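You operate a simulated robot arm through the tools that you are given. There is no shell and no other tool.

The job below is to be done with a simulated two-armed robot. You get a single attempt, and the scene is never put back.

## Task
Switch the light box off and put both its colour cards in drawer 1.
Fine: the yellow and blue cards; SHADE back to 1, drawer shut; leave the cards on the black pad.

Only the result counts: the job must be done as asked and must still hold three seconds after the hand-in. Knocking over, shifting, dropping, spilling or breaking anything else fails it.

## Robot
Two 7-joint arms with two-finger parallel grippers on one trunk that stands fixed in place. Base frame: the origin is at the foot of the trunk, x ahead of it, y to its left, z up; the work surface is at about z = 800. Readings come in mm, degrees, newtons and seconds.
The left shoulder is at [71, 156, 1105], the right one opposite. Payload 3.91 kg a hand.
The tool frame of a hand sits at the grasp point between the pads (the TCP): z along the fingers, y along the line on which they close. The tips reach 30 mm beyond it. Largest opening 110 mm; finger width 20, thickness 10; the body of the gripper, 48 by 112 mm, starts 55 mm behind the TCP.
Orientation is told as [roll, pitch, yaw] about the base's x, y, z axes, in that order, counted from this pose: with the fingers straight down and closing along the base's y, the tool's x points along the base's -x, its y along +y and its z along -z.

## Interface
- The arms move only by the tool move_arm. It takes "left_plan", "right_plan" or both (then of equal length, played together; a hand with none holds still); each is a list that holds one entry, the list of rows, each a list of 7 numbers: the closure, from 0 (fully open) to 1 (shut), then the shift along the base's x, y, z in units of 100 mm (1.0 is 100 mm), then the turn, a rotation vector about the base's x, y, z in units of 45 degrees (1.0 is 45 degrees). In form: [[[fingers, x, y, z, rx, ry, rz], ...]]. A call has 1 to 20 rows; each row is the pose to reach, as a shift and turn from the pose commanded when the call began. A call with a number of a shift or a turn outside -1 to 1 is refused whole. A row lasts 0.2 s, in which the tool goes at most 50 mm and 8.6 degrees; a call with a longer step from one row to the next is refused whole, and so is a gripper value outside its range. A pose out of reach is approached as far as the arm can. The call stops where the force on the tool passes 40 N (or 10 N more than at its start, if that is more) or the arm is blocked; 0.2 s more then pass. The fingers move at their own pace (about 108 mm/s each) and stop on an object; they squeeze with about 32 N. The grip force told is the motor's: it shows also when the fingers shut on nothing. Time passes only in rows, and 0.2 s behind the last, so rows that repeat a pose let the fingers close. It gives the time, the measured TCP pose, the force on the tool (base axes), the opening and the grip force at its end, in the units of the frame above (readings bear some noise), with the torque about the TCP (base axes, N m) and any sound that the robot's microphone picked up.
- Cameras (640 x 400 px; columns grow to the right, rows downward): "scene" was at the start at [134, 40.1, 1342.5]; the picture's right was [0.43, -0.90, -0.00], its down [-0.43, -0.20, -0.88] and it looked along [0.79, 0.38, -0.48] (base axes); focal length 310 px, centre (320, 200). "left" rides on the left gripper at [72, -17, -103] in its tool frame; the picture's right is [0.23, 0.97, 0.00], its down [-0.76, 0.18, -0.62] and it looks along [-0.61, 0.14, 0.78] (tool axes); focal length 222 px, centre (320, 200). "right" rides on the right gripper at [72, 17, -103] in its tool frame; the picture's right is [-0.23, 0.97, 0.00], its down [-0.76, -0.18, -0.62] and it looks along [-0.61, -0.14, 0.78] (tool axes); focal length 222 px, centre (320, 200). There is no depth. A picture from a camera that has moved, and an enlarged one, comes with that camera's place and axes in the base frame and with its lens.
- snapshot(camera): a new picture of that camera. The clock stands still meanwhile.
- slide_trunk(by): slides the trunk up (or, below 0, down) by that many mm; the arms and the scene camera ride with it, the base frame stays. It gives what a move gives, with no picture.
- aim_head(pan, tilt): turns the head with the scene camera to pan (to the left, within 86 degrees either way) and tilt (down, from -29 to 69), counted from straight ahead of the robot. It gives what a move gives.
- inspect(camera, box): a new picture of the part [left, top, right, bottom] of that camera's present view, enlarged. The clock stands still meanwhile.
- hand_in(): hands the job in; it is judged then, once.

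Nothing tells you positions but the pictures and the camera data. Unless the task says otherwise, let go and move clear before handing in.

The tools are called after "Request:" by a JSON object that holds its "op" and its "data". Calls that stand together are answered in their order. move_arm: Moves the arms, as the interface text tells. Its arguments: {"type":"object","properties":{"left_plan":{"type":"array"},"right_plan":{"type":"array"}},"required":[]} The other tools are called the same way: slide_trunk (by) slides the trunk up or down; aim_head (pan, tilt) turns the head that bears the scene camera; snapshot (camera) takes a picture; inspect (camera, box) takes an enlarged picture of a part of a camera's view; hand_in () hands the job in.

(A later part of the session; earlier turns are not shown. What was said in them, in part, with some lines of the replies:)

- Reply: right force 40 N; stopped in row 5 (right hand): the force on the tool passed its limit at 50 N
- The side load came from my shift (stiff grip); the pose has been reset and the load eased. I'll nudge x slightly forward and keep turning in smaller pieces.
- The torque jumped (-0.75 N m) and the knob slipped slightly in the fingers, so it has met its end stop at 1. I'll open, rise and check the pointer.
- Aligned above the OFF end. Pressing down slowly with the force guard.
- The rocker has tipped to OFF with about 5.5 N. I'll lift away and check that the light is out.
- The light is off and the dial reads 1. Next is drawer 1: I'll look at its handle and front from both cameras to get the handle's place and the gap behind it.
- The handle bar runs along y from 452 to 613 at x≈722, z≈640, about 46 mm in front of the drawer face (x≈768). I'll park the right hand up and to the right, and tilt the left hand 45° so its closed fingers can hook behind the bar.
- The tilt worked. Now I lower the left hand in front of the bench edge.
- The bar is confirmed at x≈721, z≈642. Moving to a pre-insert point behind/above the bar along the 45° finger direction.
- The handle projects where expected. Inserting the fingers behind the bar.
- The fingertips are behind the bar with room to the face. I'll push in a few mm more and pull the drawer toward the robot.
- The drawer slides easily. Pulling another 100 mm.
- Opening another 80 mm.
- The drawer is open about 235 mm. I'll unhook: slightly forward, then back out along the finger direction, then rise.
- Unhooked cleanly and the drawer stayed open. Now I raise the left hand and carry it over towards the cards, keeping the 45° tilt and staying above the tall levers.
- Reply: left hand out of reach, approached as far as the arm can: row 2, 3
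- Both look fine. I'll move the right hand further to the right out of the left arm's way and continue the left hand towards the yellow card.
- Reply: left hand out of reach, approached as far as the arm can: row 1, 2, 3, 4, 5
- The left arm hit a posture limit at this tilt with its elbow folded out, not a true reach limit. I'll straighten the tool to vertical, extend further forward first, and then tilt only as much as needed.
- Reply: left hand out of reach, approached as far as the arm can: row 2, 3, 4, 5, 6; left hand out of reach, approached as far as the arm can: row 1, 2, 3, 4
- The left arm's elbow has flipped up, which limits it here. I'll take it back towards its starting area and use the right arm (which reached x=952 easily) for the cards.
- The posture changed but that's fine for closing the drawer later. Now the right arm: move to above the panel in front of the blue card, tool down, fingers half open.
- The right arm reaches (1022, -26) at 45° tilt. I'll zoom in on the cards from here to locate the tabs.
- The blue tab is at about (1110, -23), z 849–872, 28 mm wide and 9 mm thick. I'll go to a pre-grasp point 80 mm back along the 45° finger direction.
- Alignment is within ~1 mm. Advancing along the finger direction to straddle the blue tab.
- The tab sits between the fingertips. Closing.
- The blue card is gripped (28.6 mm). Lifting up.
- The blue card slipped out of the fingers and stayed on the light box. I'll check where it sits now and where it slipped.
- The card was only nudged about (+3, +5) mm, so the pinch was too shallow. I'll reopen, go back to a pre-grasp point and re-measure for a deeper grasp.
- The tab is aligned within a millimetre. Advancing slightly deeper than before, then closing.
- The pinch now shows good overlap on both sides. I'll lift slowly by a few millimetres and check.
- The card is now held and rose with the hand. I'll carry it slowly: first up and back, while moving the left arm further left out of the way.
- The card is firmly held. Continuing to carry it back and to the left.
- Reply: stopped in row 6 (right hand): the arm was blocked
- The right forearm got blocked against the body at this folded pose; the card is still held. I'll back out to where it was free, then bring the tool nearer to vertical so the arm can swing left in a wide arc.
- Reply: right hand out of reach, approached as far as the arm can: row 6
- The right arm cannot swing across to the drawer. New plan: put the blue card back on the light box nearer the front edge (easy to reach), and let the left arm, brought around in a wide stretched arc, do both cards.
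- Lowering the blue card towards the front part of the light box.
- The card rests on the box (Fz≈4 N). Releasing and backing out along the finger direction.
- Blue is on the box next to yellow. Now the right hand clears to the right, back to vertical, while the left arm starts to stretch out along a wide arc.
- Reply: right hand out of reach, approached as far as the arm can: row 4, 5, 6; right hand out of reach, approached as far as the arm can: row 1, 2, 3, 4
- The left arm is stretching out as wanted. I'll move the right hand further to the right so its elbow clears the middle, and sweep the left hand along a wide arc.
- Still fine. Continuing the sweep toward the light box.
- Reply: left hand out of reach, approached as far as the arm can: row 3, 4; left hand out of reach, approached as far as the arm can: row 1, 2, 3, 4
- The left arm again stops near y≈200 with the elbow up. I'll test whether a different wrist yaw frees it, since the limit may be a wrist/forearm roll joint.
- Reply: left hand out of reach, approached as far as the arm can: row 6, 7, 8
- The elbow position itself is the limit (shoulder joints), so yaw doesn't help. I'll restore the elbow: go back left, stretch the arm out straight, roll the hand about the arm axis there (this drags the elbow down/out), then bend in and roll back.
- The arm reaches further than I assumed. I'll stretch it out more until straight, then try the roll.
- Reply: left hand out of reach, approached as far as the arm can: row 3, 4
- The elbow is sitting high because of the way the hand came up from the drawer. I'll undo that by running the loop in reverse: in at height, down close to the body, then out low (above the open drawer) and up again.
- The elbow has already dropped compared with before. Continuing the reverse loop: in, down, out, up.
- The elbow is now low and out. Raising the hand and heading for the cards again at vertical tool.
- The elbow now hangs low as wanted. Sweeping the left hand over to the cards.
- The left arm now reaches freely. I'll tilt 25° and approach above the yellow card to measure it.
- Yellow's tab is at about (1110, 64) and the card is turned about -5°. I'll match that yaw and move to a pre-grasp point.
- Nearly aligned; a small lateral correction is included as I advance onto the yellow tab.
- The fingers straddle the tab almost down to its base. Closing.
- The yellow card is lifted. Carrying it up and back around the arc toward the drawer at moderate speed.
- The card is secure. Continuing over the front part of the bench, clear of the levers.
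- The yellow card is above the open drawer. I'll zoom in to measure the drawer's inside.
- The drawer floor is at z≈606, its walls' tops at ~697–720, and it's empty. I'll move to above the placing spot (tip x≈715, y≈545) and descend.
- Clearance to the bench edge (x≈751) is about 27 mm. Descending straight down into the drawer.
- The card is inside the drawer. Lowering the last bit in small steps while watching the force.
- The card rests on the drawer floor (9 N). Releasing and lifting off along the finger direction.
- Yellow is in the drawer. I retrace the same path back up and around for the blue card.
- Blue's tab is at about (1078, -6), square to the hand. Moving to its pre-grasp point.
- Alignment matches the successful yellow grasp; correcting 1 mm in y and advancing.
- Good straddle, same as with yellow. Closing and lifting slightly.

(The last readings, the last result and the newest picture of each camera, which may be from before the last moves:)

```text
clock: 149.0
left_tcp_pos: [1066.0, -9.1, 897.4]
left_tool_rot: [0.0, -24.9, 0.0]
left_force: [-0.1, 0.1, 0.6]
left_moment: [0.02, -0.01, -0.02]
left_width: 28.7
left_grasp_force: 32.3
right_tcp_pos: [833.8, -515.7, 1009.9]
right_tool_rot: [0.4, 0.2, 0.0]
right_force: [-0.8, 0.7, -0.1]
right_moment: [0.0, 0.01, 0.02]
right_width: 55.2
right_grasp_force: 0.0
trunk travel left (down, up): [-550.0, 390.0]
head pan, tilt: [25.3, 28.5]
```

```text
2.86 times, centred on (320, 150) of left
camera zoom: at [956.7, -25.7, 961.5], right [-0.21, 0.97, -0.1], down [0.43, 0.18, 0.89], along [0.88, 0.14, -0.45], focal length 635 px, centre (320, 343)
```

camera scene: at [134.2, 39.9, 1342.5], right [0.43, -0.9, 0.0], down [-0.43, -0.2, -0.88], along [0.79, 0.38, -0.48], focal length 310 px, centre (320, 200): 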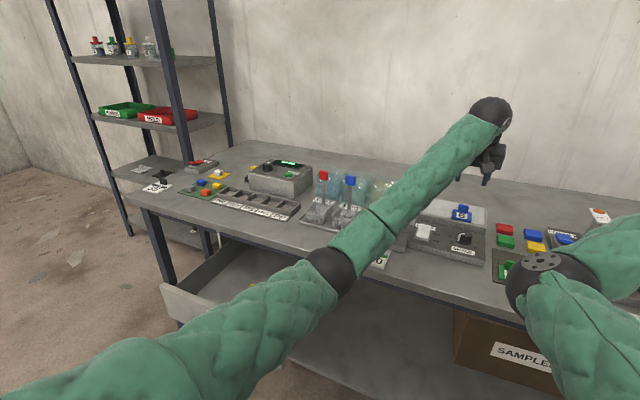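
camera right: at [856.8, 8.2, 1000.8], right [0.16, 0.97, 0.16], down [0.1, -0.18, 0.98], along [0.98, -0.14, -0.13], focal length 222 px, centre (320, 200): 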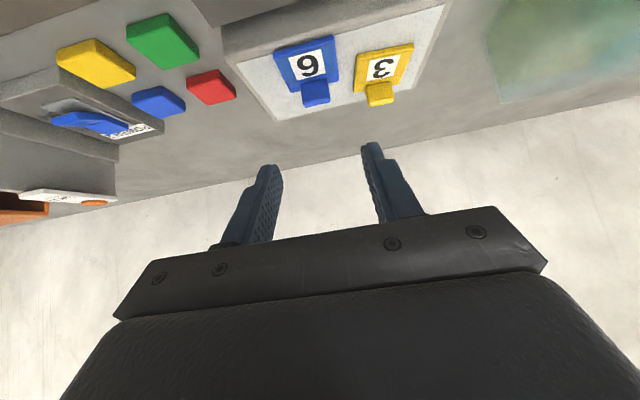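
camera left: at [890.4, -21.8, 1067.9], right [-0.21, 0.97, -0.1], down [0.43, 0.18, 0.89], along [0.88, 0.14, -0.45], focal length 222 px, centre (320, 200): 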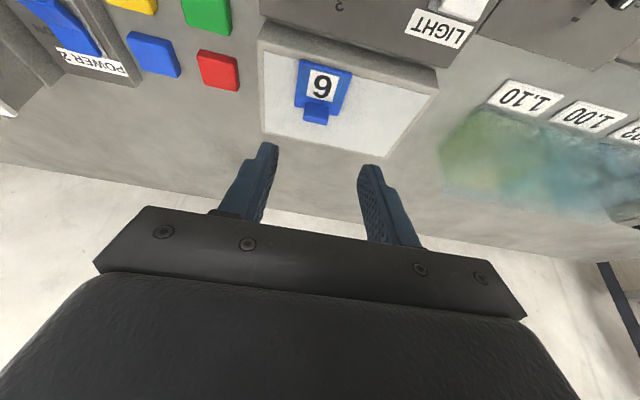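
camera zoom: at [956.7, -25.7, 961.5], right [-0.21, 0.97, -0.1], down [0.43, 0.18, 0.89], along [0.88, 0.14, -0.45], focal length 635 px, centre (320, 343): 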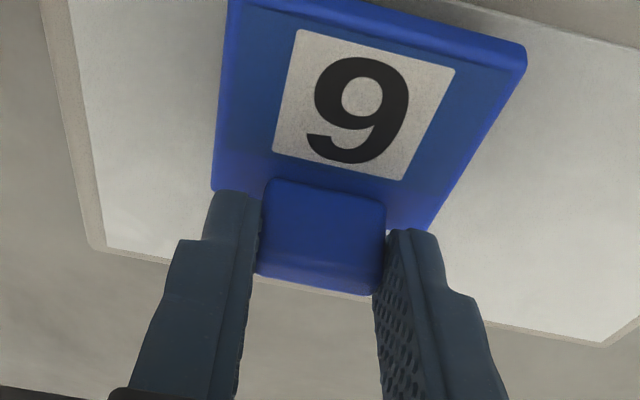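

Blue is held. Carrying it along the same route.

Request:
{"op": "move_arm", "data": {"left_plan": [[[1, 0, 0, 0.06, 0, 0, 0], [1, 0, 0, 0.14, 0, 0, 0], [1, -0.02, 0, 0.26, 0, 0, 0], [1, -0.05, 0, 0.4, 0, 0, 0], [1, -0.1, 0, 0.56, 0, 0, 0], [1, -0.16, 0.03, 0.72, 0, 0, 0], [1, -0.23, 0.08, 0.88, 0, 0, 0], [1, -0.3, 0.15, 1.0, 0, 0, 0]]]}}

Request:
{"op": "move_arm", "data": {"left_plan": [[[1, -0.08, 0.12, 0.02, 0, 0, 0], [1, -0.17, 0.26, 0.05, 0, 0, 0], [1, -0.27, 0.42, 0.07, 0, 0, 0], [1, -0.37, 0.58, 0.07, 0, 0, 0], [1, -0.46, 0.75, 0.07, 0, 0, 0], [1, -0.54, 0.9, 0.07, 0, 0, 0], [1, -0.6, 1.0, 0.07, 0, 0, 0]]]}}

Request:
{"op": "move_arm", "data": {"left_plan": [[[1, -0.07, 0.16, 0, 0, 0, 0], [1, -0.15, 0.33, 0, 0, 0, 0], [1, -0.23, 0.5, 0, 0, 0, 0], [1, -0.31, 0.67, 0, 0, 0, 0], [1, -0.39, 0.84, 0, 0, 0, 0], [1, -0.46, 1.0, 0, 0, 0, 0]]]}}

Request:
{"op": "snapshot", "data": {"camera": "left"}}

Request:
{"op": "snapshot", "data": {"camera": "scene"}}

```text
clock: 150.8
left_tcp_pos: [1036.0, 7.0, 997.4]
left_tool_rot: [0.1, -25.0, 0.1]
left_force: [0.1, 0.3, -0.4]
left_moment: [0.04, -0.01, 0.01]
left_width: 28.8
left_grasp_force: 32.0
right_tcp_pos: [833.0, -514.7, 1009.3]
right_tool_rot: [0.4, 0.2, 0.0]
right_force: [1.0, 0.0, -0.1]
right_moment: [-0.01, 0.0, 0.0]
right_width: 54.9
right_grasp_force: 0.1
trunk travel left (down, up): [-550.0, 390.0]
head pan, tilt: [25.3, 28.5]
```

```text
clock: 152.4
left_tcp_pos: [974.9, 107.0, 1003.7]
left_tool_rot: [0.0, -25.1, 0.1]
left_force: [-0.2, 0.2, -0.1]
left_moment: [-0.03, 0.01, -0.01]
left_width: 28.6
left_grasp_force: 32.1
right_tcp_pos: [834.5, -515.1, 1009.4]
right_tool_rot: [0.4, 0.2, 0.0]
right_force: [-0.7, 0.7, 0.7]
right_moment: [0.0, 0.01, -0.01]
right_width: 55.1
right_grasp_force: 0.0
trunk travel left (down, up): [-550.0, 390.0]
head pan, tilt: [25.3, 28.5]
```

```text
clock: 153.8
left_tcp_pos: [928.4, 206.4, 1004.5]
left_tool_rot: [0.0, -25.0, 0.0]
left_force: [0.3, -0.4, -0.1]
left_moment: [-0.01, 0.01, 0.0]
left_width: 28.6
left_grasp_force: 32.3
right_tcp_pos: [833.6, -514.2, 1009.9]
right_tool_rot: [0.3, 0.1, 0.0]
right_force: [-0.1, -0.2, -0.9]
right_moment: [-0.02, 0.03, 0.02]
right_width: 55.3
right_grasp_force: 0.0
trunk travel left (down, up): [-550.0, 390.0]
head pan, tilt: [25.3, 28.5]
```

```text
taken
camera left: at [820.5, 189.3, 1069.1], right [-0.21, 0.97, -0.1], down [0.43, 0.18, 0.89], along [0.88, 0.14, -0.45], focal length 222 px, centre (320, 200)
```

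left: 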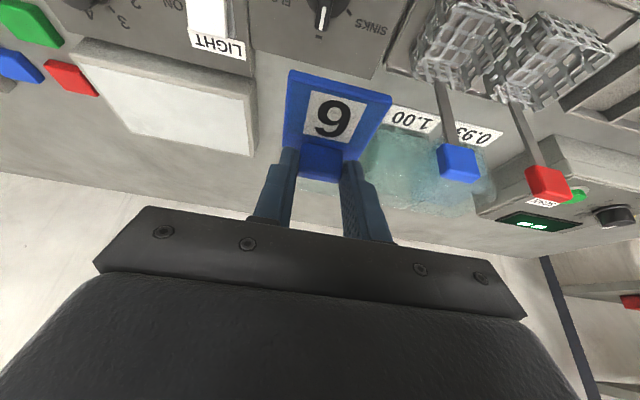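

```text
taken
camera scene: at [134.1, 40.4, 1342.5], right [0.43, -0.9, 0.0], down [-0.43, -0.2, -0.88], along [0.79, 0.37, -0.48], focal length 310 px, centre (320, 200)
```

scene: 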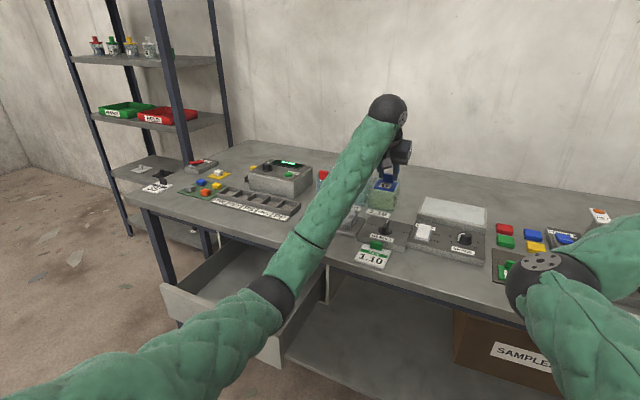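

Request:
{"op": "move_arm", "data": {"left_plan": [[[1, -0.1, 0.15, 0, 0, 0, 0], [1, -0.2, 0.3, 0, 0, 0, 0], [1, -0.33, 0.48, 0, 0, 0, 0], [1, -0.46, 0.66, 0, 0, 0, 0], [1, -0.58, 0.83, 0, 0, 0, 0], [1, -0.7, 1.0, 0, 0, 0, 0]]]}}

Request:
{"op": "move_arm", "data": {"left_plan": [[[1, -0.16, 0.15, 0, 0, 0, 0], [1, -0.32, 0.3, 0, 0, 0, 0], [1, -0.5, 0.46, 0, 0, 0, 0], [1, -0.67, 0.62, 0, 0, 0, 0], [1, -0.84, 0.76, 0, 0, 0, 0], [1, -1.0, 0.9, 0, 0, 0, 0]]]}}

Request:
{"op": "move_arm", "data": {"left_plan": [[[1, -0.12, 0.08, -0.02, 0, 0, 0], [1, -0.25, 0.16, -0.06, 0, 0, 0], [1, -0.38, 0.25, -0.15, 0, 0, 0], [1, -0.5, 0.34, -0.3, 0, 0, 0], [1, -0.57, 0.42, -0.47, 0, 0, 0], [1, -0.57, 0.46, -0.65, 0, 0, 0], [1, -0.57, 0.46, -0.83, 0, 0, 0], [1, -0.57, 0.46, -1.0, 0, 0, 0]]]}}

Request:
{"op": "snapshot", "data": {"camera": "left"}}

Request:
{"op": "snapshot", "data": {"camera": "scene"}}

```text
clock: 155.2
left_tcp_pos: [859.1, 306.2, 1003.9]
left_tool_rot: [-0.1, -25.0, 0.1]
left_force: [-0.2, -0.2, -0.5]
left_moment: [0.0, -0.01, 0.0]
left_width: 28.9
left_grasp_force: 32.6
right_tcp_pos: [832.7, -514.7, 1009.6]
right_tool_rot: [0.2, 0.1, 0.0]
right_force: [0.9, -0.1, -0.6]
right_moment: [-0.04, -0.01, 0.0]
right_width: 55.0
right_grasp_force: 0.0
trunk travel left (down, up): [-550.0, 390.0]
head pan, tilt: [25.3, 28.5]
```

```text
clock: 156.6
left_tcp_pos: [759.6, 396.2, 1004.8]
left_tool_rot: [0.0, -25.1, -0.1]
left_force: [-1.2, -0.7, -0.1]
left_moment: [0.03, 0.0, 0.05]
left_width: 28.7
left_grasp_force: 32.4
right_tcp_pos: [833.4, -513.6, 1010.3]
right_tool_rot: [0.2, 0.2, -0.1]
right_force: [0.7, 0.5, -0.6]
right_moment: [-0.01, -0.01, 0.01]
right_width: 55.0
right_grasp_force: 0.0
trunk travel left (down, up): [-550.0, 390.0]
head pan, tilt: [25.3, 28.5]
```

```text
clock: 158.4
left_tcp_pos: [703.6, 442.0, 904.6]
left_tool_rot: [0.0, -25.0, 0.1]
left_force: [-0.3, 1.0, 0.2]
left_moment: [0.02, 0.01, -0.04]
left_width: 28.5
left_grasp_force: 32.2
right_tcp_pos: [834.3, -514.4, 1009.1]
right_tool_rot: [0.3, 0.3, 0.0]
right_force: [0.0, -0.3, -0.5]
right_moment: [0.0, 0.0, -0.03]
right_width: 55.1
right_grasp_force: 0.1
trunk travel left (down, up): [-550.0, 390.0]
head pan, tilt: [25.3, 28.5]
```

```text
taken
camera left: at [593.9, 425.5, 968.7], right [-0.21, 0.97, -0.1], down [0.43, 0.18, 0.89], along [0.88, 0.14, -0.45], focal length 222 px, centre (320, 200)
```

left: 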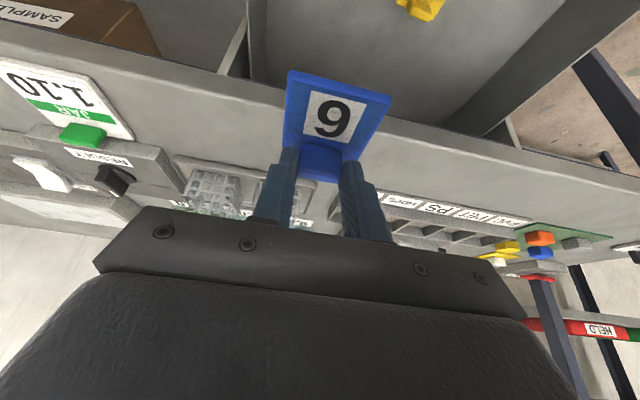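

```text
taken
camera scene: at [134.1, 40.2, 1342.5], right [0.43, -0.9, 0.0], down [-0.43, -0.2, -0.88], along [0.79, 0.38, -0.48], focal length 310 px, centre (320, 200)
```

scene: 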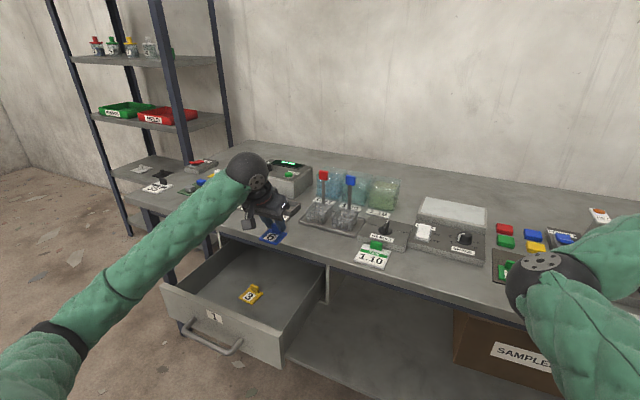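

Over the drawer at y≈442, beside the yellow card. Descending.

Request:
{"op": "move_arm", "data": {"left_plan": [[[1, 0, 0, -0.12, 0, 0, 0], [1, 0, 0, -0.3, 0, 0, 0], [1, 0, 0, -0.48, 0, 0, 0], [1, 0, 0, -0.66, 0, 0, 0], [1, 0, 0, -0.84, 0, 0, 0], [1, 0, 0, -1.0, 0, 0, 0]]]}}

Request:
{"op": "move_arm", "data": {"left_plan": [[[1, 0, 0, -0.12, 0, 0, 0], [1, 0, 0, -0.3, 0, 0, 0], [1, 0, 0, -0.48, 0, 0, 0], [1, 0, 0, -0.66, 0, 0, 0], [1, 0, 0, -0.84, 0, 0, 0], [1, 0, 0, -1.0, 0, 0, 0]]]}}

Request:
{"op": "snapshot", "data": {"camera": "left"}}

Request:
{"op": "snapshot", "data": {"camera": "scene"}}

```text
clock: 159.8
left_tcp_pos: [702.2, 441.5, 805.9]
left_tool_rot: [0.0, -25.1, 0.0]
left_force: [-0.1, -0.9, -0.7]
left_moment: [-0.01, -0.01, -0.04]
left_width: 28.7
left_grasp_force: 32.1
right_tcp_pos: [835.5, -515.2, 1010.3]
right_tool_rot: [0.3, 0.2, 0.0]
right_force: [-0.4, -0.4, 0.1]
right_moment: [0.01, 0.02, -0.03]
right_width: 55.0
right_grasp_force: 0.1
trunk travel left (down, up): [-550.0, 390.0]
head pan, tilt: [25.3, 28.5]
```

```text
clock: 161.2
left_tcp_pos: [703.2, 441.8, 704.2]
left_tool_rot: [-0.1, -25.0, 0.1]
left_force: [0.4, 1.0, 0.2]
left_moment: [-0.03, -0.02, -0.02]
left_width: 28.5
left_grasp_force: 31.8
right_tcp_pos: [833.4, -513.4, 1009.1]
right_tool_rot: [0.4, 0.1, 0.1]
right_force: [-0.7, -0.4, 0.0]
right_moment: [0.01, 0.03, -0.01]
right_width: 54.9
right_grasp_force: 0.1
trunk travel left (down, up): [-550.0, 390.0]
head pan, tilt: [25.3, 28.5]
```

```text
taken
camera left: at [593.6, 425.4, 768.8], right [-0.21, 0.97, -0.1], down [0.43, 0.18, 0.89], along [0.88, 0.14, -0.45], focal length 222 px, centre (320, 200)
```

left: 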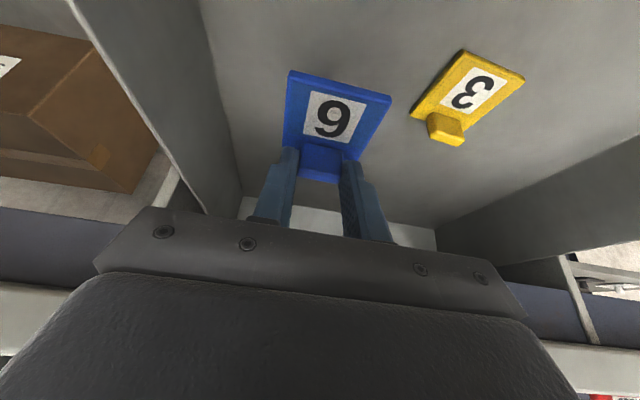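

```text
taken
camera scene: at [134.1, 40.2, 1342.5], right [0.43, -0.9, 0.0], down [-0.43, -0.2, -0.88], along [0.79, 0.38, -0.48], focal length 310 px, centre (320, 200)
```

scene: 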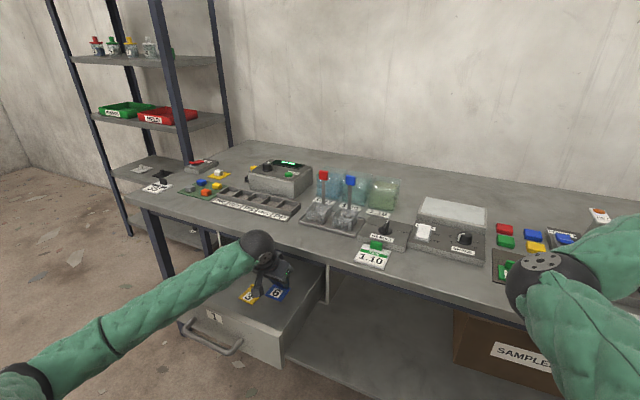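

Request:
{"op": "move_arm", "data": {"left_plan": [[[1, 0, 0, -0.1, 0, 0, 0], [1, 0, 0, -0.22, 0, 0, 0], [1, 0, 0, -0.34, 0, 0, 0], [1, 0, 0, -0.44, 0, 0, 0], [1, 0, 0, -0.52, 0, 0, 0], [1, 0, 0, -0.56, 0, 0, 0]]]}}

Request:
{"op": "move_arm", "data": {"left_plan": [[[1, 0, 0, -0.015, 0, 0, 0], [1, 0, 0, -0.03, 0, 0, 0]]]}}

```text
clock: 162.6
left_tcp_pos: [701.0, 441.5, 648.3]
left_tool_rot: [-0.1, -25.0, 0.0]
left_force: [0.6, -0.1, -0.4]
left_moment: [0.01, 0.03, 0.01]
left_width: 28.6
left_grasp_force: 32.2
right_tcp_pos: [834.5, -515.6, 1009.2]
right_tool_rot: [0.4, 0.2, 0.0]
right_force: [0.7, -0.2, -0.6]
right_moment: [-0.03, 0.01, 0.02]
right_width: 55.1
right_grasp_force: 0.1
trunk travel left (down, up): [-550.0, 390.0]
head pan, tilt: [25.3, 28.5]
```

```text
clock: 163.2
left_tcp_pos: [702.9, 442.8, 646.2]
left_tool_rot: [0.0, -25.1, 0.1]
left_force: [-0.1, 0.2, 8.9]
left_moment: [0.0, 0.2, -0.01]
left_width: 28.8
left_grasp_force: 31.6
right_tcp_pos: [834.3, -515.0, 1009.9]
right_tool_rot: [0.4, 0.2, -0.1]
right_force: [0.6, 0.0, -0.4]
right_moment: [-0.04, -0.01, 0.0]
right_width: 55.1
right_grasp_force: 0.0
trunk travel left (down, up): [-550.0, 390.0]
head pan, tilt: [25.3, 28.5]
```

Contact with the drawer floor. Releasing and lifting off along the finger direction.

Request:
{"op": "move_arm", "data": {"left_plan": [[[0.7, 0, 0, 0, 0, 0, 0], [0.6, 0, 0, 0, 0, 0, 0], [0.55, 0, 0, 0, 0, 0, 0], [0.55, -0.05, 0, 0.11, 0, 0, 0], [0.55, -0.14, 0, 0.31, 0, 0, 0], [0.55, -0.24, 0, 0.55, 0, 0, 0], [0.55, -0.3, 0, 0.8, 0, 0, 0], [0.55, -0.3, 0, 1.0, 0, 0, 0]]]}}

Request:
{"op": "snapshot", "data": {"camera": "left"}}

Request:
{"op": "snapshot", "data": {"camera": "scene"}}

```text
clock: 165.0
left_tcp_pos: [671.6, 440.8, 745.9]
left_tool_rot: [0.0, -25.1, 0.1]
left_force: [-1.1, 0.9, 0.6]
left_moment: [-0.02, 0.0, -0.01]
left_width: 49.5
left_grasp_force: 0.1
right_tcp_pos: [834.7, -515.3, 1010.3]
right_tool_rot: [0.4, 0.2, 0.0]
right_force: [0.5, 0.2, 0.3]
right_moment: [-0.01, -0.01, 0.01]
right_width: 54.9
right_grasp_force: 0.2
trunk travel left (down, up): [-550.0, 390.0]
head pan, tilt: [25.3, 28.5]
```

```text
taken
camera left: at [563.4, 424.2, 810.5], right [-0.21, 0.97, -0.1], down [0.43, 0.18, 0.89], along [0.88, 0.14, -0.45], focal length 222 px, centre (320, 200)
```

left: 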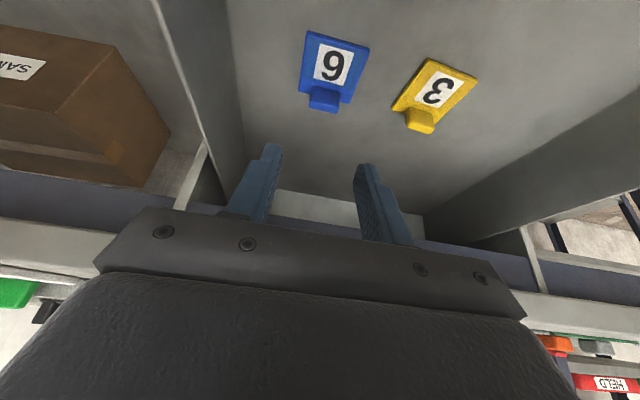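

```text
taken
camera scene: at [133.9, 39.9, 1342.5], right [0.43, -0.9, 0.0], down [-0.43, -0.2, -0.88], along [0.79, 0.38, -0.48], focal length 310 px, centre (320, 200)
```

scene: 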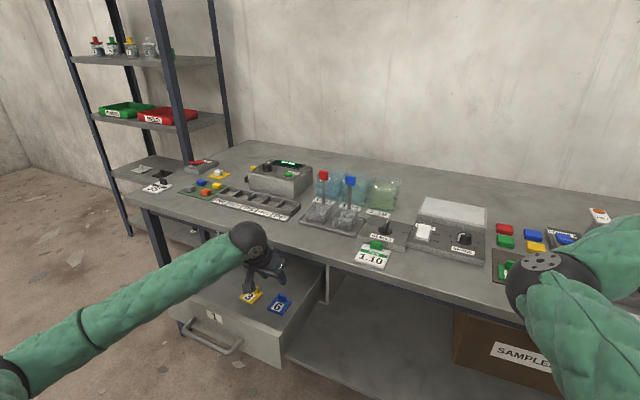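

Both cards lie flat in the drawer. Next I raise the hand, tilt to 45°, and go around in front of the drawer to push it shut.

Request:
{"op": "move_arm", "data": {"left_plan": [[[0.7, 0, 0.05, 0.3, 0, 0, 0], [1, 0, 0.1, 0.6, 0, 0, 0], [1, -0.05, 0.2, 0.9, 0, -0.12, 0], [1, -0.1, 0.35, 1.0, 0, -0.24, 0], [1, -0.2, 0.5, 1.0, 0, -0.36, 0], [1, -0.3, 0.7, 1.0, 0, -0.444, 0], [1, -0.4, 0.88, 1.0, 0, -0.444, 0]]]}}

Request:
{"op": "move_arm", "data": {"left_plan": [[[1, -0.25, 0, 0, 0, 0, 0], [1, -0.5, 0, 0, 0, 0, 0], [1, -0.75, 0, 0, 0, 0, 0], [1, -1.0, 0, 0, 0, 0, 0]]]}}

Request:
{"op": "snapshot", "data": {"camera": "scene"}}

```text
clock: 166.6
left_tcp_pos: [630.9, 531.2, 845.9]
left_tool_rot: [0.1, -45.0, 0.0]
left_force: [0.4, -0.5, -0.9]
left_moment: [0.01, -0.01, -0.03]
left_width: 0.0
left_grasp_force: 31.5
right_tcp_pos: [833.2, -514.0, 1009.6]
right_tool_rot: [0.3, 0.2, 0.1]
right_force: [-1.5, -0.2, 1.1]
right_moment: [0.01, 0.02, 0.0]
right_width: 55.1
right_grasp_force: 0.0
trunk travel left (down, up): [-550.0, 390.0]
head pan, tilt: [25.3, 28.5]
```

```text
clock: 167.6
left_tcp_pos: [531.6, 527.2, 844.8]
left_tool_rot: [0.0, -45.0, 0.2]
left_force: [0.2, 0.9, 0.7]
left_moment: [0.02, 0.02, 0.05]
left_width: 0.0
left_grasp_force: 32.3
right_tcp_pos: [833.3, -515.2, 1008.5]
right_tool_rot: [0.4, 0.2, -0.1]
right_force: [0.1, 0.1, -0.4]
right_moment: [0.0, -0.07, 0.05]
right_width: 55.3
right_grasp_force: 0.1
trunk travel left (down, up): [-550.0, 390.0]
head pan, tilt: [25.3, 28.5]
```

```text
taken
camera scene: at [133.4, 39.9, 1342.7], right [0.43, -0.9, 0.0], down [-0.43, -0.2, -0.88], along [0.8, 0.37, -0.48], focal length 310 px, centre (320, 200)
```

scene: 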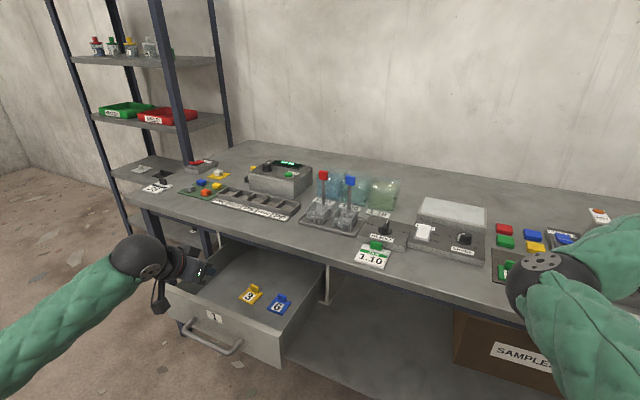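

Request:
{"op": "move_arm", "data": {"left_plan": [[[1, -0.25, 0, 0, 0, 0, 0], [1, -0.5, 0, 0, 0, 0, 0], [1, -0.5, 0, -0.25, 0, 0, 0], [1, -0.5, 0, -0.5, 0, 0, 0], [1, -0.5, 0, -0.75, 0, 0, 0]]]}}

Request:
{"op": "snapshot", "data": {"camera": "scene"}}

Request:
{"op": "snapshot", "data": {"camera": "left"}}

```text
clock: 168.8
left_tcp_pos: [479.8, 529.6, 770.4]
left_tool_rot: [-0.1, -45.0, 0.2]
left_force: [-1.0, -0.5, -0.3]
left_moment: [0.02, 0.03, -0.01]
left_width: 0.0
left_grasp_force: 31.9
right_tcp_pos: [834.4, -514.4, 1009.8]
right_tool_rot: [0.3, 0.2, -0.1]
right_force: [0.0, 0.3, -0.2]
right_moment: [0.0, 0.04, 0.0]
right_width: 54.8
right_grasp_force: 0.0
trunk travel left (down, up): [-550.0, 390.0]
head pan, tilt: [25.3, 28.5]
```

```text
taken
camera scene: at [133.8, 40.2, 1342.6], right [0.43, -0.9, 0.0], down [-0.43, -0.2, -0.88], along [0.79, 0.38, -0.48], focal length 310 px, centre (320, 200)
```

scene: 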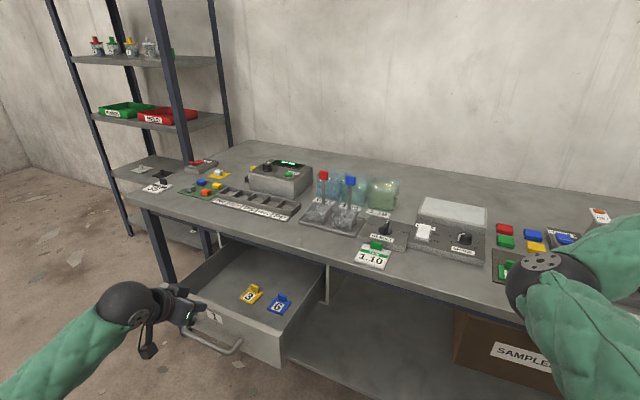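

```text
taken
camera left: at [357.5, 513.2, 793.7], right [-0.16, 0.97, -0.16], down [0.1, 0.18, 0.98], along [0.98, 0.14, -0.12], focal length 222 px, centre (320, 200)
```

left: 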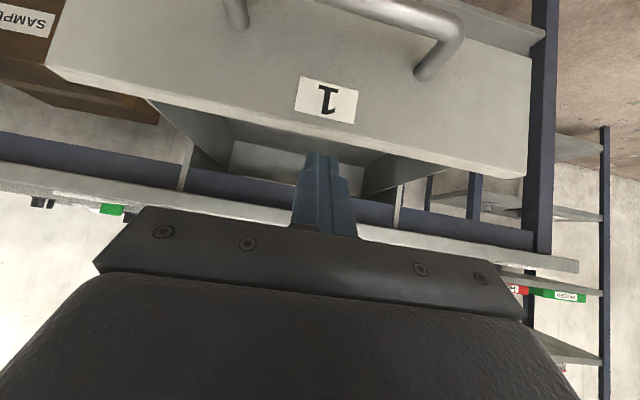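

Lowering in front of the drawer face, above the handle, then pushing.

Request:
{"op": "move_arm", "data": {"left_plan": [[[1, 0, 0, -0.25, 0, 0, 0], [1, 0, 0, -0.5, 0, 0, 0], [1, 0, 0, -0.75, 0, 0, 0], [1, 0, 0, -0.75, 0, 0, 0]]]}}

Request:
{"op": "snapshot", "data": {"camera": "left"}}

Request:
{"op": "inspect", "data": {"camera": "scene", "box": [130, 240, 322, 360]}}

```text
clock: 169.8
left_tcp_pos: [481.1, 529.5, 696.3]
left_tool_rot: [-0.1, -44.9, 0.0]
left_force: [0.2, -0.2, -0.7]
left_moment: [-0.01, -0.03, 0.02]
left_width: 0.1
left_grasp_force: 31.8
right_tcp_pos: [834.0, -514.3, 1009.4]
right_tool_rot: [0.4, 0.2, 0.0]
right_force: [-0.1, -0.9, -0.2]
right_moment: [0.03, 0.03, 0.01]
right_width: 55.0
right_grasp_force: 0.2
trunk travel left (down, up): [-550.0, 390.0]
head pan, tilt: [25.3, 28.5]
```

```text
taken
camera left: at [358.1, 513.4, 718.4], right [-0.16, 0.97, -0.16], down [0.1, 0.18, 0.98], along [0.98, 0.14, -0.12], focal length 222 px, centre (320, 200)
```

left: 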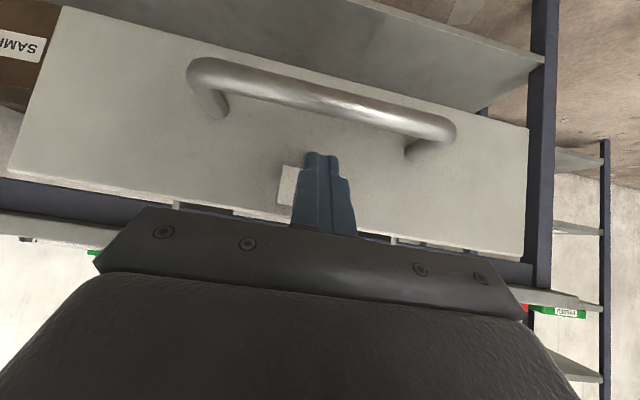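

```text
3.33 times, centred on (226, 300) of scene
camera zoom: at [133.8, 39.9, 1342.6], right [0.43, -0.9, 0.0], down [-0.43, -0.2, -0.88], along [0.79, 0.38, -0.48], focal length 1033 px, centre (633, -133)
```

zoom: 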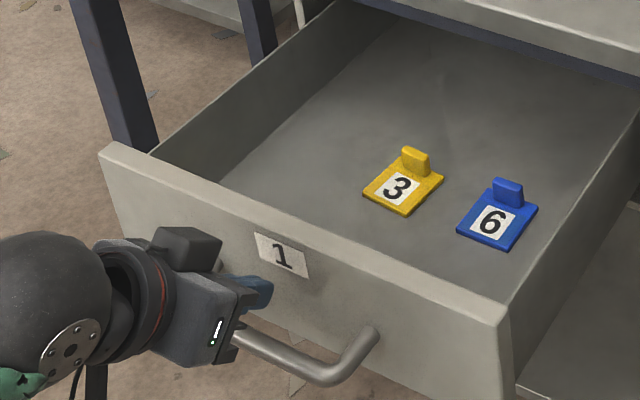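

Both cards are flat on the drawer bottom. Pushing the drawer in slowly.

Request:
{"op": "move_arm", "data": {"left_plan": [[[1, 0.08, 0, 0, 0, 0, 0], [1, 0.15, 0, 0, 0, 0, 0], [1, 0.21, 0, 0, 0, 0, 0], [1, 0.28, 0, 0, 0, 0, 0], [1, 0.37, 0, 0, 0, 0, 0], [1, 0.48, 0, 0, 0, 0, 0], [1, 0.6, 0, 0, 0, 0, 0], [1, 0.72, 0, 0, 0, 0, 0], [1, 0.83, 0, 0, 0, 0, 0], [1, 0.92, 0, 0, 0, 0, 0], [1, 1.0, 0, 0, 0, 0, 0]]]}}

Request:
{"op": "inspect", "data": {"camera": "scene", "box": [130, 220, 354, 360]}}

```text
clock: 172.2
left_tcp_pos: [582.2, 529.5, 695.3]
left_tool_rot: [-0.1, -45.1, 0.1]
left_force: [1.1, -0.3, 0.8]
left_moment: [0.01, 0.02, 0.01]
left_width: 0.0
left_grasp_force: 32.3
right_tcp_pos: [834.0, -514.3, 1008.5]
right_tool_rot: [0.4, 0.3, -0.1]
right_force: [0.0, 0.3, 0.0]
right_moment: [-0.02, 0.03, 0.0]
right_width: 55.3
right_grasp_force: 0.0
trunk travel left (down, up): [-550.0, 390.0]
head pan, tilt: [25.3, 28.5]
```

```text
2.86 times, centred on (242, 290) of scene
camera zoom: at [134.0, 40.0, 1342.5], right [0.43, -0.9, 0.0], down [-0.43, -0.2, -0.88], along [0.79, 0.38, -0.48], focal length 885 px, centre (543, -57)
```

zoom: 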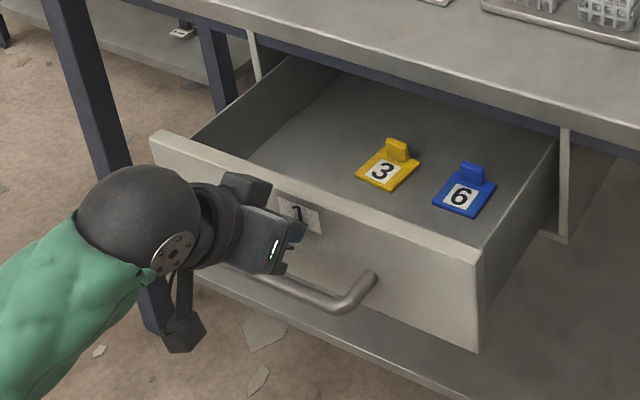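

The drawer slides in smoothly with the cards riding along. Continuing.

Request:
{"op": "move_arm", "data": {"left_plan": [[[1, 0.07, 0, 0, 0, 0, 0], [1, 0.16, 0, 0, 0, 0, 0], [1, 0.27, 0, 0, 0, 0, 0], [1, 0.39, 0, 0, 0, 0, 0], [1, 0.51, 0, 0, 0, 0, 0], [1, 0.63, 0, 0, 0, 0, 0], [1, 0.74, 0, 0, 0, 0, 0], [1, 0.84, 0, 0, 0, 0, 0], [1, 0.93, 0, 0, 0, 0, 0], [1, 1.0, 0, 0, 0, 0, 0]]]}}

Request:
{"op": "inspect", "data": {"camera": "scene", "box": [130, 220, 354, 360]}}

Request:
{"op": "snapshot", "data": {"camera": "left"}}

```text
clock: 174.4
left_tcp_pos: [682.0, 531.8, 695.8]
left_tool_rot: [0.0, -45.0, 0.1]
left_force: [-0.7, 0.7, -0.5]
left_moment: [-0.02, -0.02, 0.03]
left_width: 0.0
left_grasp_force: 32.0
right_tcp_pos: [832.9, -515.0, 1010.2]
right_tool_rot: [0.4, 0.2, -0.1]
right_force: [0.7, -0.3, 0.1]
right_moment: [-0.01, -0.01, -0.01]
right_width: 55.0
right_grasp_force: 0.0
trunk travel left (down, up): [-550.0, 390.0]
head pan, tilt: [25.3, 28.5]
```

```text
2.86 times, centred on (242, 290) of scene
camera zoom: at [134.0, 40.1, 1342.5], right [0.43, -0.9, 0.0], down [-0.43, -0.2, -0.88], along [0.79, 0.38, -0.48], focal length 885 px, centre (543, -57)
```

zoom: 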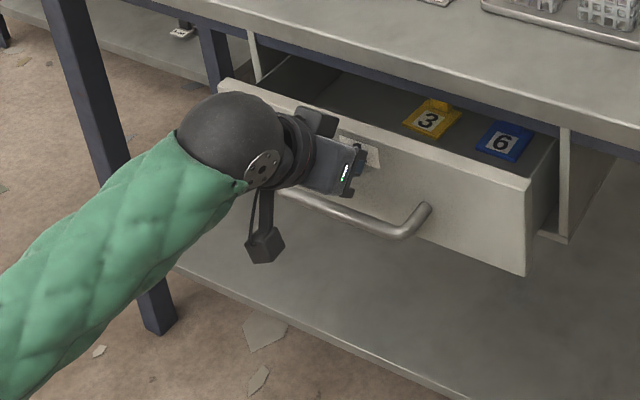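

```text
taken
camera left: at [558.2, 514.4, 718.4], right [-0.16, 0.97, -0.16], down [0.1, 0.18, 0.98], along [0.98, 0.14, -0.12], focal length 222 px, centre (320, 200)
```

left: 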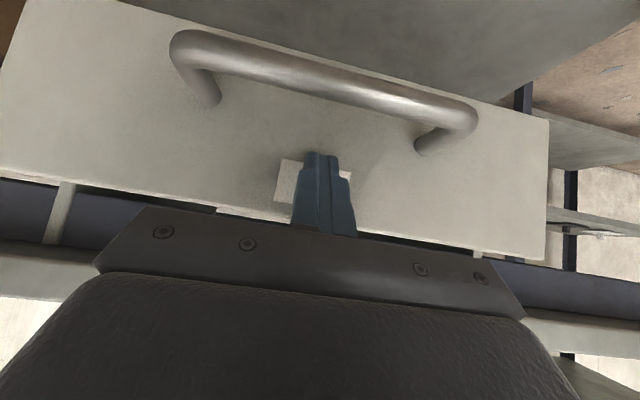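

Request:
{"op": "move_arm", "data": {"left_plan": [[[1, 0.06, 0, 0, 0, 0, 0], [1, 0.14, 0, 0, 0, 0, 0], [1, 0.23, 0, 0, 0, 0, 0], [1, 0.32, 0, 0, 0, 0, 0], [1, 0.4, 0, 0, 0, 0, 0], [1, 0.47, 0, 0, 0, 0, 0], [1, 0.52, 0, 0, 0, 0, 0]]]}}

Request:
{"op": "inspect", "data": {"camera": "scene", "box": [190, 220, 350, 320]}}

Request:
{"op": "inspect", "data": {"camera": "left", "box": [0, 0, 640, 400]}}

```text
clock: 176.0
left_tcp_pos: [733.0, 530.1, 695.2]
left_tool_rot: [0.0, -45.0, 0.0]
left_force: [-0.2, 0.0, 0.1]
left_moment: [-0.02, -0.03, -0.02]
left_width: 0.1
left_grasp_force: 32.2
right_tcp_pos: [834.8, -514.4, 1009.1]
right_tool_rot: [0.4, 0.3, 0.1]
right_force: [-0.7, 0.4, 0.1]
right_moment: [0.0, 0.0, 0.01]
right_width: 55.0
right_grasp_force: 0.0
trunk travel left (down, up): [-550.0, 390.0]
head pan, tilt: [25.3, 28.5]
```

```text
4.00 times, centred on (270, 270) of scene
camera zoom: at [134.1, 40.0, 1342.5], right [0.43, -0.9, 0.0], down [-0.43, -0.2, -0.88], along [0.79, 0.38, -0.48], focal length 1240 px, centre (520, -80)
```

zoom: 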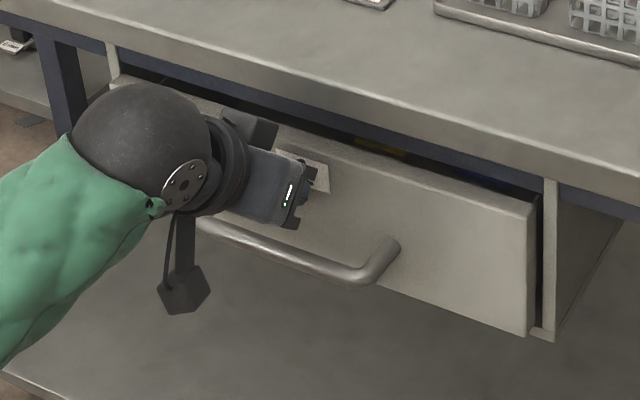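

```text
1.00 times, centred on (320, 200) of left (not enlarged: the box is as wide or as high as the picture)
camera zoom: at [610.4, 513.5, 718.5], right [-0.16, 0.97, -0.16], down [0.1, 0.18, 0.98], along [0.98, 0.14, -0.12], focal length 222 px, centre (320, 200)
```

zoom: 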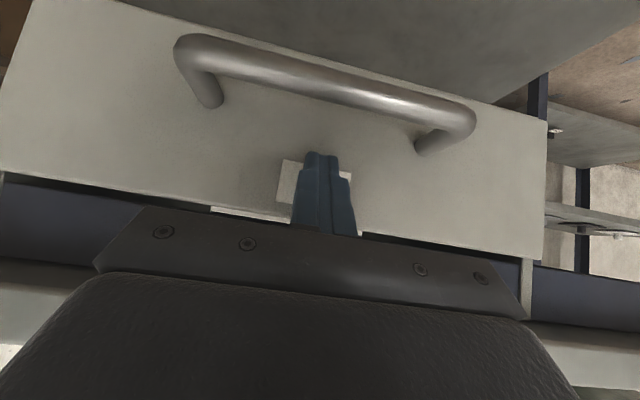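

Nearly shut. Pressing the last bit in small steps until it meets its stop.

Request:
{"op": "move_arm", "data": {"left_plan": [[[1, 0.03, 0, 0, 0, 0, 0], [1, 0.06, 0, 0, 0, 0, 0], [1, 0.09, 0, 0, 0, 0, 0], [1, 0.12, 0, 0, 0, 0, 0]]]}}

Request:
{"op": "inspect", "data": {"camera": "scene", "box": [190, 220, 350, 320]}}

```text
clock: 176.6
left_tcp_pos: [737.2, 529.1, 696.0]
left_tool_rot: [0.1, -44.8, 0.0]
left_force: [-47.4, 9.8, 12.3]
left_moment: [-0.29, 0.33, 0.34]
left_width: 0.1
left_grasp_force: 31.8
right_tcp_pos: [831.4, -514.4, 1011.7]
right_tool_rot: [0.4, 0.1, 0.0]
right_force: [-0.4, -0.2, -0.1]
right_moment: [0.02, 0.01, -0.01]
right_width: 55.0
right_grasp_force: 0.0
trunk travel left (down, up): [-550.0, 390.0]
head pan, tilt: [25.3, 28.5]
stopped in row 3 (left hand): the force on the tool passed its limit at 50 N (the readings are from after the stop); the commanded pose is now the measured one
```

```text
4.00 times, centred on (270, 270) of scene
camera zoom: at [129.9, 40.4, 1343.2], right [0.43, -0.9, 0.0], down [-0.43, -0.2, -0.88], along [0.8, 0.38, -0.47], focal length 1240 px, centre (520, -80)
```

zoom: 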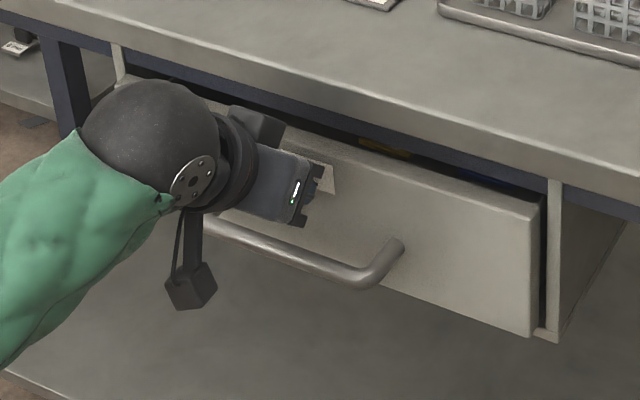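

The drawer met its stop (about 47 N) with the face back at x≈766, as at the start. Backing the hand off and checking that it stays shut.

Request:
{"op": "move_arm", "data": {"left_plan": [[[1, -0.05, 0, 0, 0, 0, 0], [1, -0.2, 0, 0.05, 0, 0, 0], [1, -0.4, 0, 0.15, 0, 0, 0], [1, -0.65, 0, 0.3, 0, 0, 0], [1, -0.9, 0, 0.5, 0, 0, 0], [1, -1.0, 0, 0.75, 0, 0, 0], [1, -1.0, 0, 1.0, 0, 0, 0]]]}}

Request:
{"op": "move_arm", "data": {"left_plan": [[[1, 0, 0, 0.35, 0, 0, 0], [1, 0, 0, 0.7, 0, 0, 0], [1, 0, 0.1, 1.0, 0, 0, 0]]]}}

Request:
{"op": "inspect", "data": {"camera": "scene", "box": [200, 210, 400, 335]}}

Request:
{"op": "inspect", "data": {"camera": "scene", "box": [210, 230, 338, 310]}}

Request:
{"op": "snapshot", "data": {"camera": "scene"}}

```text
clock: 178.2
left_tcp_pos: [638.6, 531.5, 792.8]
left_tool_rot: [-0.1, -44.8, 0.1]
left_force: [1.1, 0.5, -0.9]
left_moment: [-0.02, -0.02, -0.01]
left_width: 0.1
left_grasp_force: 31.8
right_tcp_pos: [833.4, -515.1, 1008.6]
right_tool_rot: [0.3, 0.1, 0.0]
right_force: [-0.7, -0.7, -1.1]
right_moment: [0.01, 0.01, -0.01]
right_width: 55.1
right_grasp_force: 0.1
trunk travel left (down, up): [-550.0, 390.0]
head pan, tilt: [25.3, 28.5]
```

```text
clock: 179.0
left_tcp_pos: [638.0, 540.4, 893.7]
left_tool_rot: [-0.1, -44.7, 0.1]
left_force: [-1.4, -0.1, 0.0]
left_moment: [0.01, 0.0, 0.0]
left_width: 0.0
left_grasp_force: 32.2
right_tcp_pos: [834.6, -515.0, 1009.6]
right_tool_rot: [0.4, 0.1, -0.1]
right_force: [-0.1, -0.8, 0.5]
right_moment: [0.0, -0.03, 0.0]
right_width: 55.1
right_grasp_force: 0.0
trunk travel left (down, up): [-550.0, 390.0]
head pan, tilt: [25.3, 28.5]
```

```text
3.20 times, centred on (300, 272) of scene
camera zoom: at [133.6, 39.9, 1342.5], right [0.43, -0.9, 0.0], down [-0.43, -0.2, -0.88], along [0.79, 0.38, -0.48], focal length 992 px, centre (384, -32)
```

zoom: 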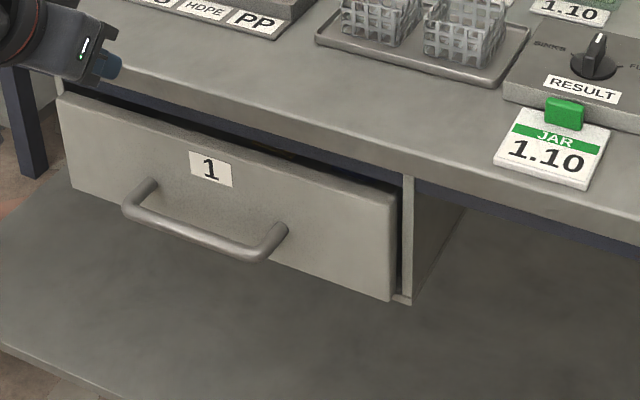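

```text
5.00 times, centred on (274, 270) of scene
camera zoom: at [133.6, 39.9, 1342.5], right [0.43, -0.9, 0.0], down [-0.43, -0.2, -0.88], along [0.79, 0.38, -0.48], focal length 1549 px, centre (550, -150)
```

zoom: 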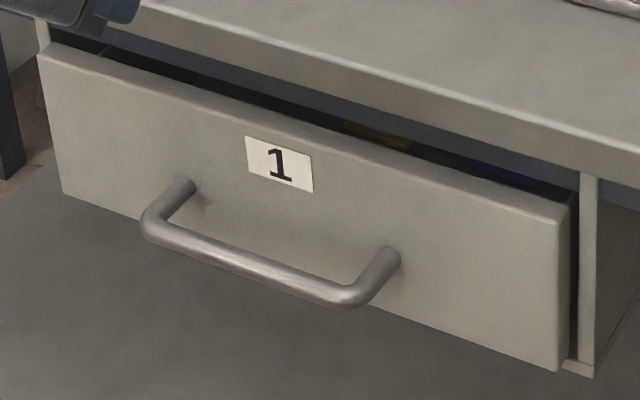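

```text
taken
camera scene: at [133.6, 39.9, 1342.5], right [0.43, -0.9, 0.0], down [-0.43, -0.2, -0.88], along [0.79, 0.38, -0.48], focal length 310 px, centre (320, 200)
```

scene: 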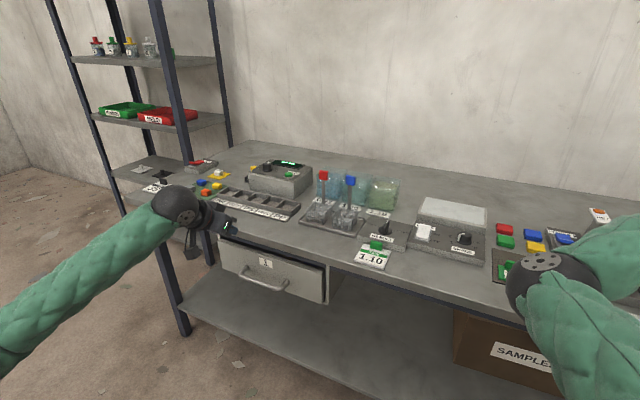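

The drawer looks exactly as it did when shut at the start. I'll check the panel, the black pad and the rest of the bench.

Request:
{"op": "inspect", "data": {"camera": "scene", "box": [380, 180, 580, 305]}}

Request:
{"op": "snapshot", "data": {"camera": "right"}}

Request:
{"op": "snapshot", "data": {"camera": "left"}}

Request:
{"op": "inspect", "data": {"camera": "scene", "box": [410, 215, 490, 265]}}

```text
3.20 times, centred on (480, 242) of scene
camera zoom: at [133.6, 39.9, 1342.5], right [0.43, -0.9, 0.0], down [-0.43, -0.2, -0.88], along [0.79, 0.38, -0.48], focal length 992 px, centre (-192, 64)
```

zoom: 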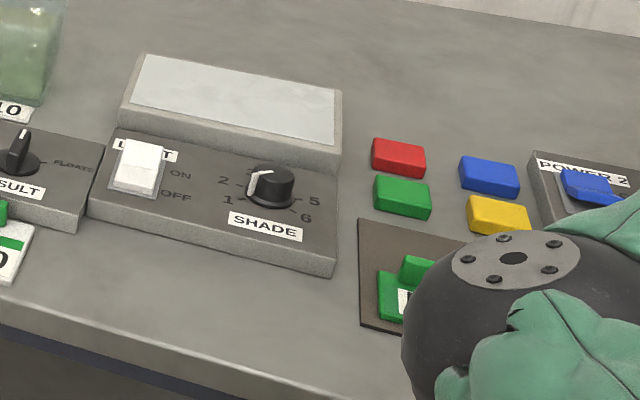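

```text
taken
camera right: at [761.2, -499.8, 1112.4], right [0.23, 0.97, 0.01], down [0.76, -0.18, 0.62], along [0.6, -0.14, -0.79], focal length 222 px, centre (320, 200)
```

right: 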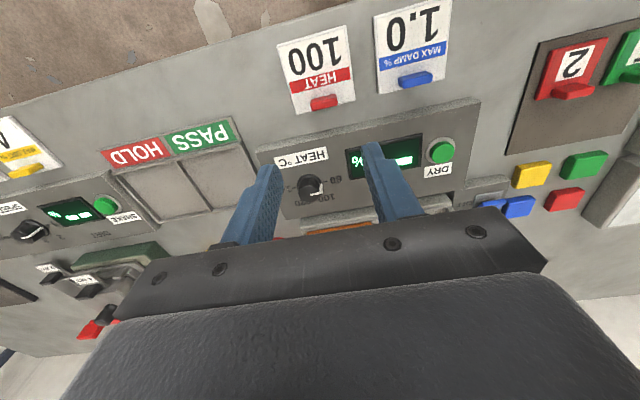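

```text
taken
camera left: at [514.7, 523.7, 918.1], right [-0.16, 0.97, -0.16], down [0.1, 0.18, 0.98], along [0.98, 0.14, -0.13], focal length 222 px, centre (320, 200)
```

left: 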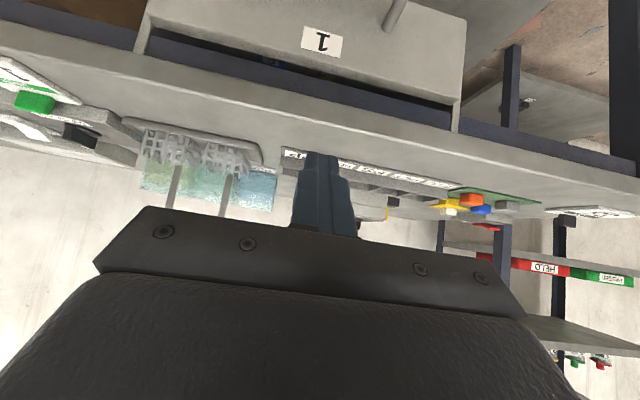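

```text
8.00 times, centred on (450, 240) of scene
camera zoom: at [133.6, 39.9, 1342.5], right [0.43, -0.9, 0.0], down [-0.43, -0.2, -0.88], along [0.79, 0.38, -0.48], focal length 2479 px, centre (-720, -120)
```

zoom: 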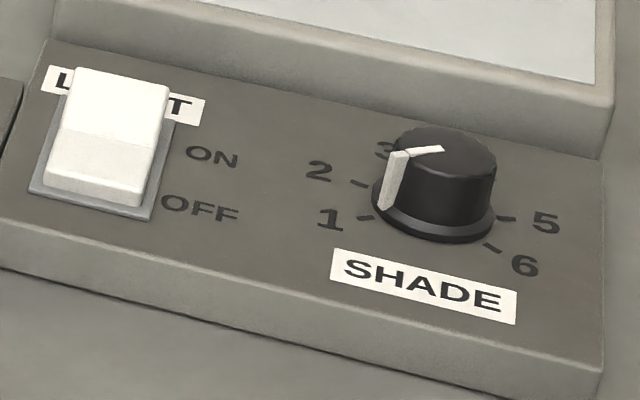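

Light off, SHADE at 1, drawer shut, the pad's cards untouched. I'll lift the left hand a little further clear and take a last look.

Request:
{"op": "move_arm", "data": {"left_plan": [[[1, 0, 0.1, 0.3, 0, 0, 0], [1, 0, 0.2, 0.6, 0, 0, 0], [1, 0, 0.3, 0.9, 0, 0, 0], [1, 0, 0.3, 0.9, 0, 0, 0]]]}}

Request:
{"op": "snapshot", "data": {"camera": "scene"}}

Request:
{"op": "inspect", "data": {"camera": "right", "box": [480, 0, 640, 220]}}

Request:
{"op": "inspect", "data": {"camera": "scene", "box": [280, 235, 344, 285]}}

```text
clock: 180.0
left_tcp_pos: [639.8, 569.7, 981.7]
left_tool_rot: [0.1, -44.7, 0.0]
left_force: [0.7, -0.5, -0.5]
left_moment: [0.02, 0.0, -0.04]
left_width: 0.0
left_grasp_force: 32.5
right_tcp_pos: [833.6, -515.8, 1009.3]
right_tool_rot: [0.3, 0.2, 0.0]
right_force: [-1.1, 0.3, 0.0]
right_moment: [-0.01, 0.0, 0.0]
right_width: 55.0
right_grasp_force: 0.0
trunk travel left (down, up): [-550.0, 390.0]
head pan, tilt: [25.3, 28.5]
```

```text
taken
camera scene: at [134.1, 40.2, 1342.5], right [0.43, -0.9, 0.0], down [-0.43, -0.2, -0.88], along [0.79, 0.38, -0.48], focal length 310 px, centre (320, 200)
```

scene: 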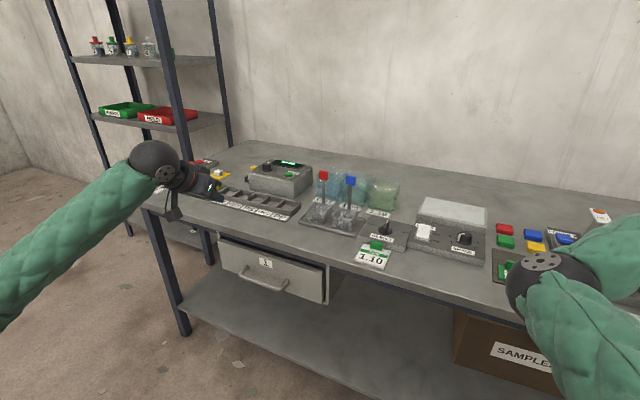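

```text
1.82 times, centred on (560, 110) of right
camera zoom: at [761.6, -499.6, 1112.3], right [0.23, 0.97, 0.0], down [0.76, -0.18, 0.62], along [0.6, -0.14, -0.79], focal length 404 px, centre (-116, 364)
```

zoom: 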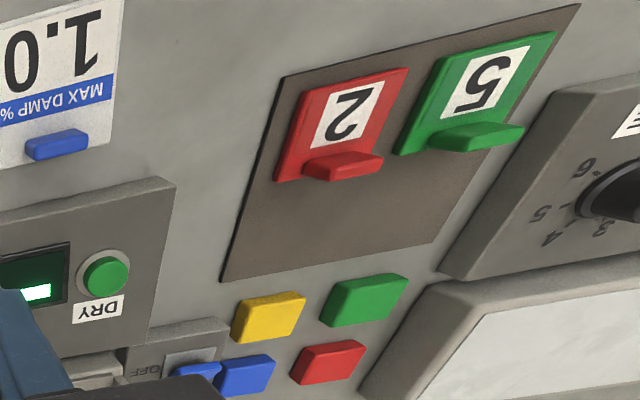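

```text
8.00 times, centred on (312, 260) of scene
camera zoom: at [134.1, 40.2, 1342.5], right [0.43, -0.9, 0.0], down [-0.43, -0.2, -0.88], along [0.79, 0.38, -0.48], focal length 2479 px, centre (384, -280)
```

zoom: 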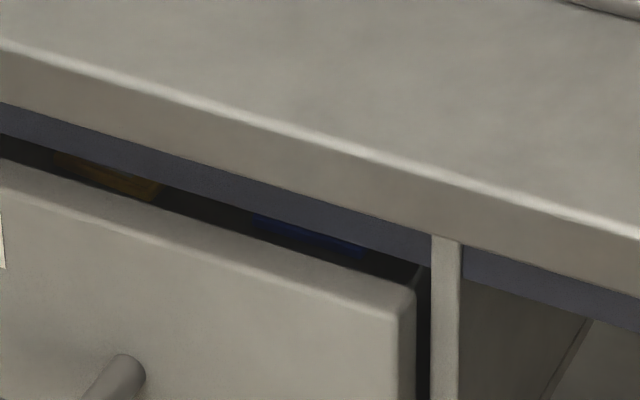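

The light box is off, SHADE points at 1, the yellow and blue cards are in drawer 1, and the drawer is shut. Cards 5 and 2 are still on the black pad, and both hands are clear, so I'm handing in.

Request:
{"op": "hand_in", "data": {}}

```text
The job is handed in.
```

The job is done and handed in; I haven't been told how it was judged.

- **Light box:** the LIGHT switch is at OFF and the panel is dark.
- **SHADE dial:** it was at 6; I turned it back to 1, where it met its end stop.
- **Cards:** the yellow 3 and the blue 6 lie flat on the floor of drawer 1.
- **Drawer 1:** I opened it and pushed it shut until it met its stop. It looks the same as it did shut at the start.
- **Black pad:** cards 5 and 2 are still where they were. Nothing else looked moved in the last pictures.

The blue card slipped from the fingers on my first try to lift it. It stayed on the light box, only nudged a few millimetres, and was later carried to the drawer without trouble.
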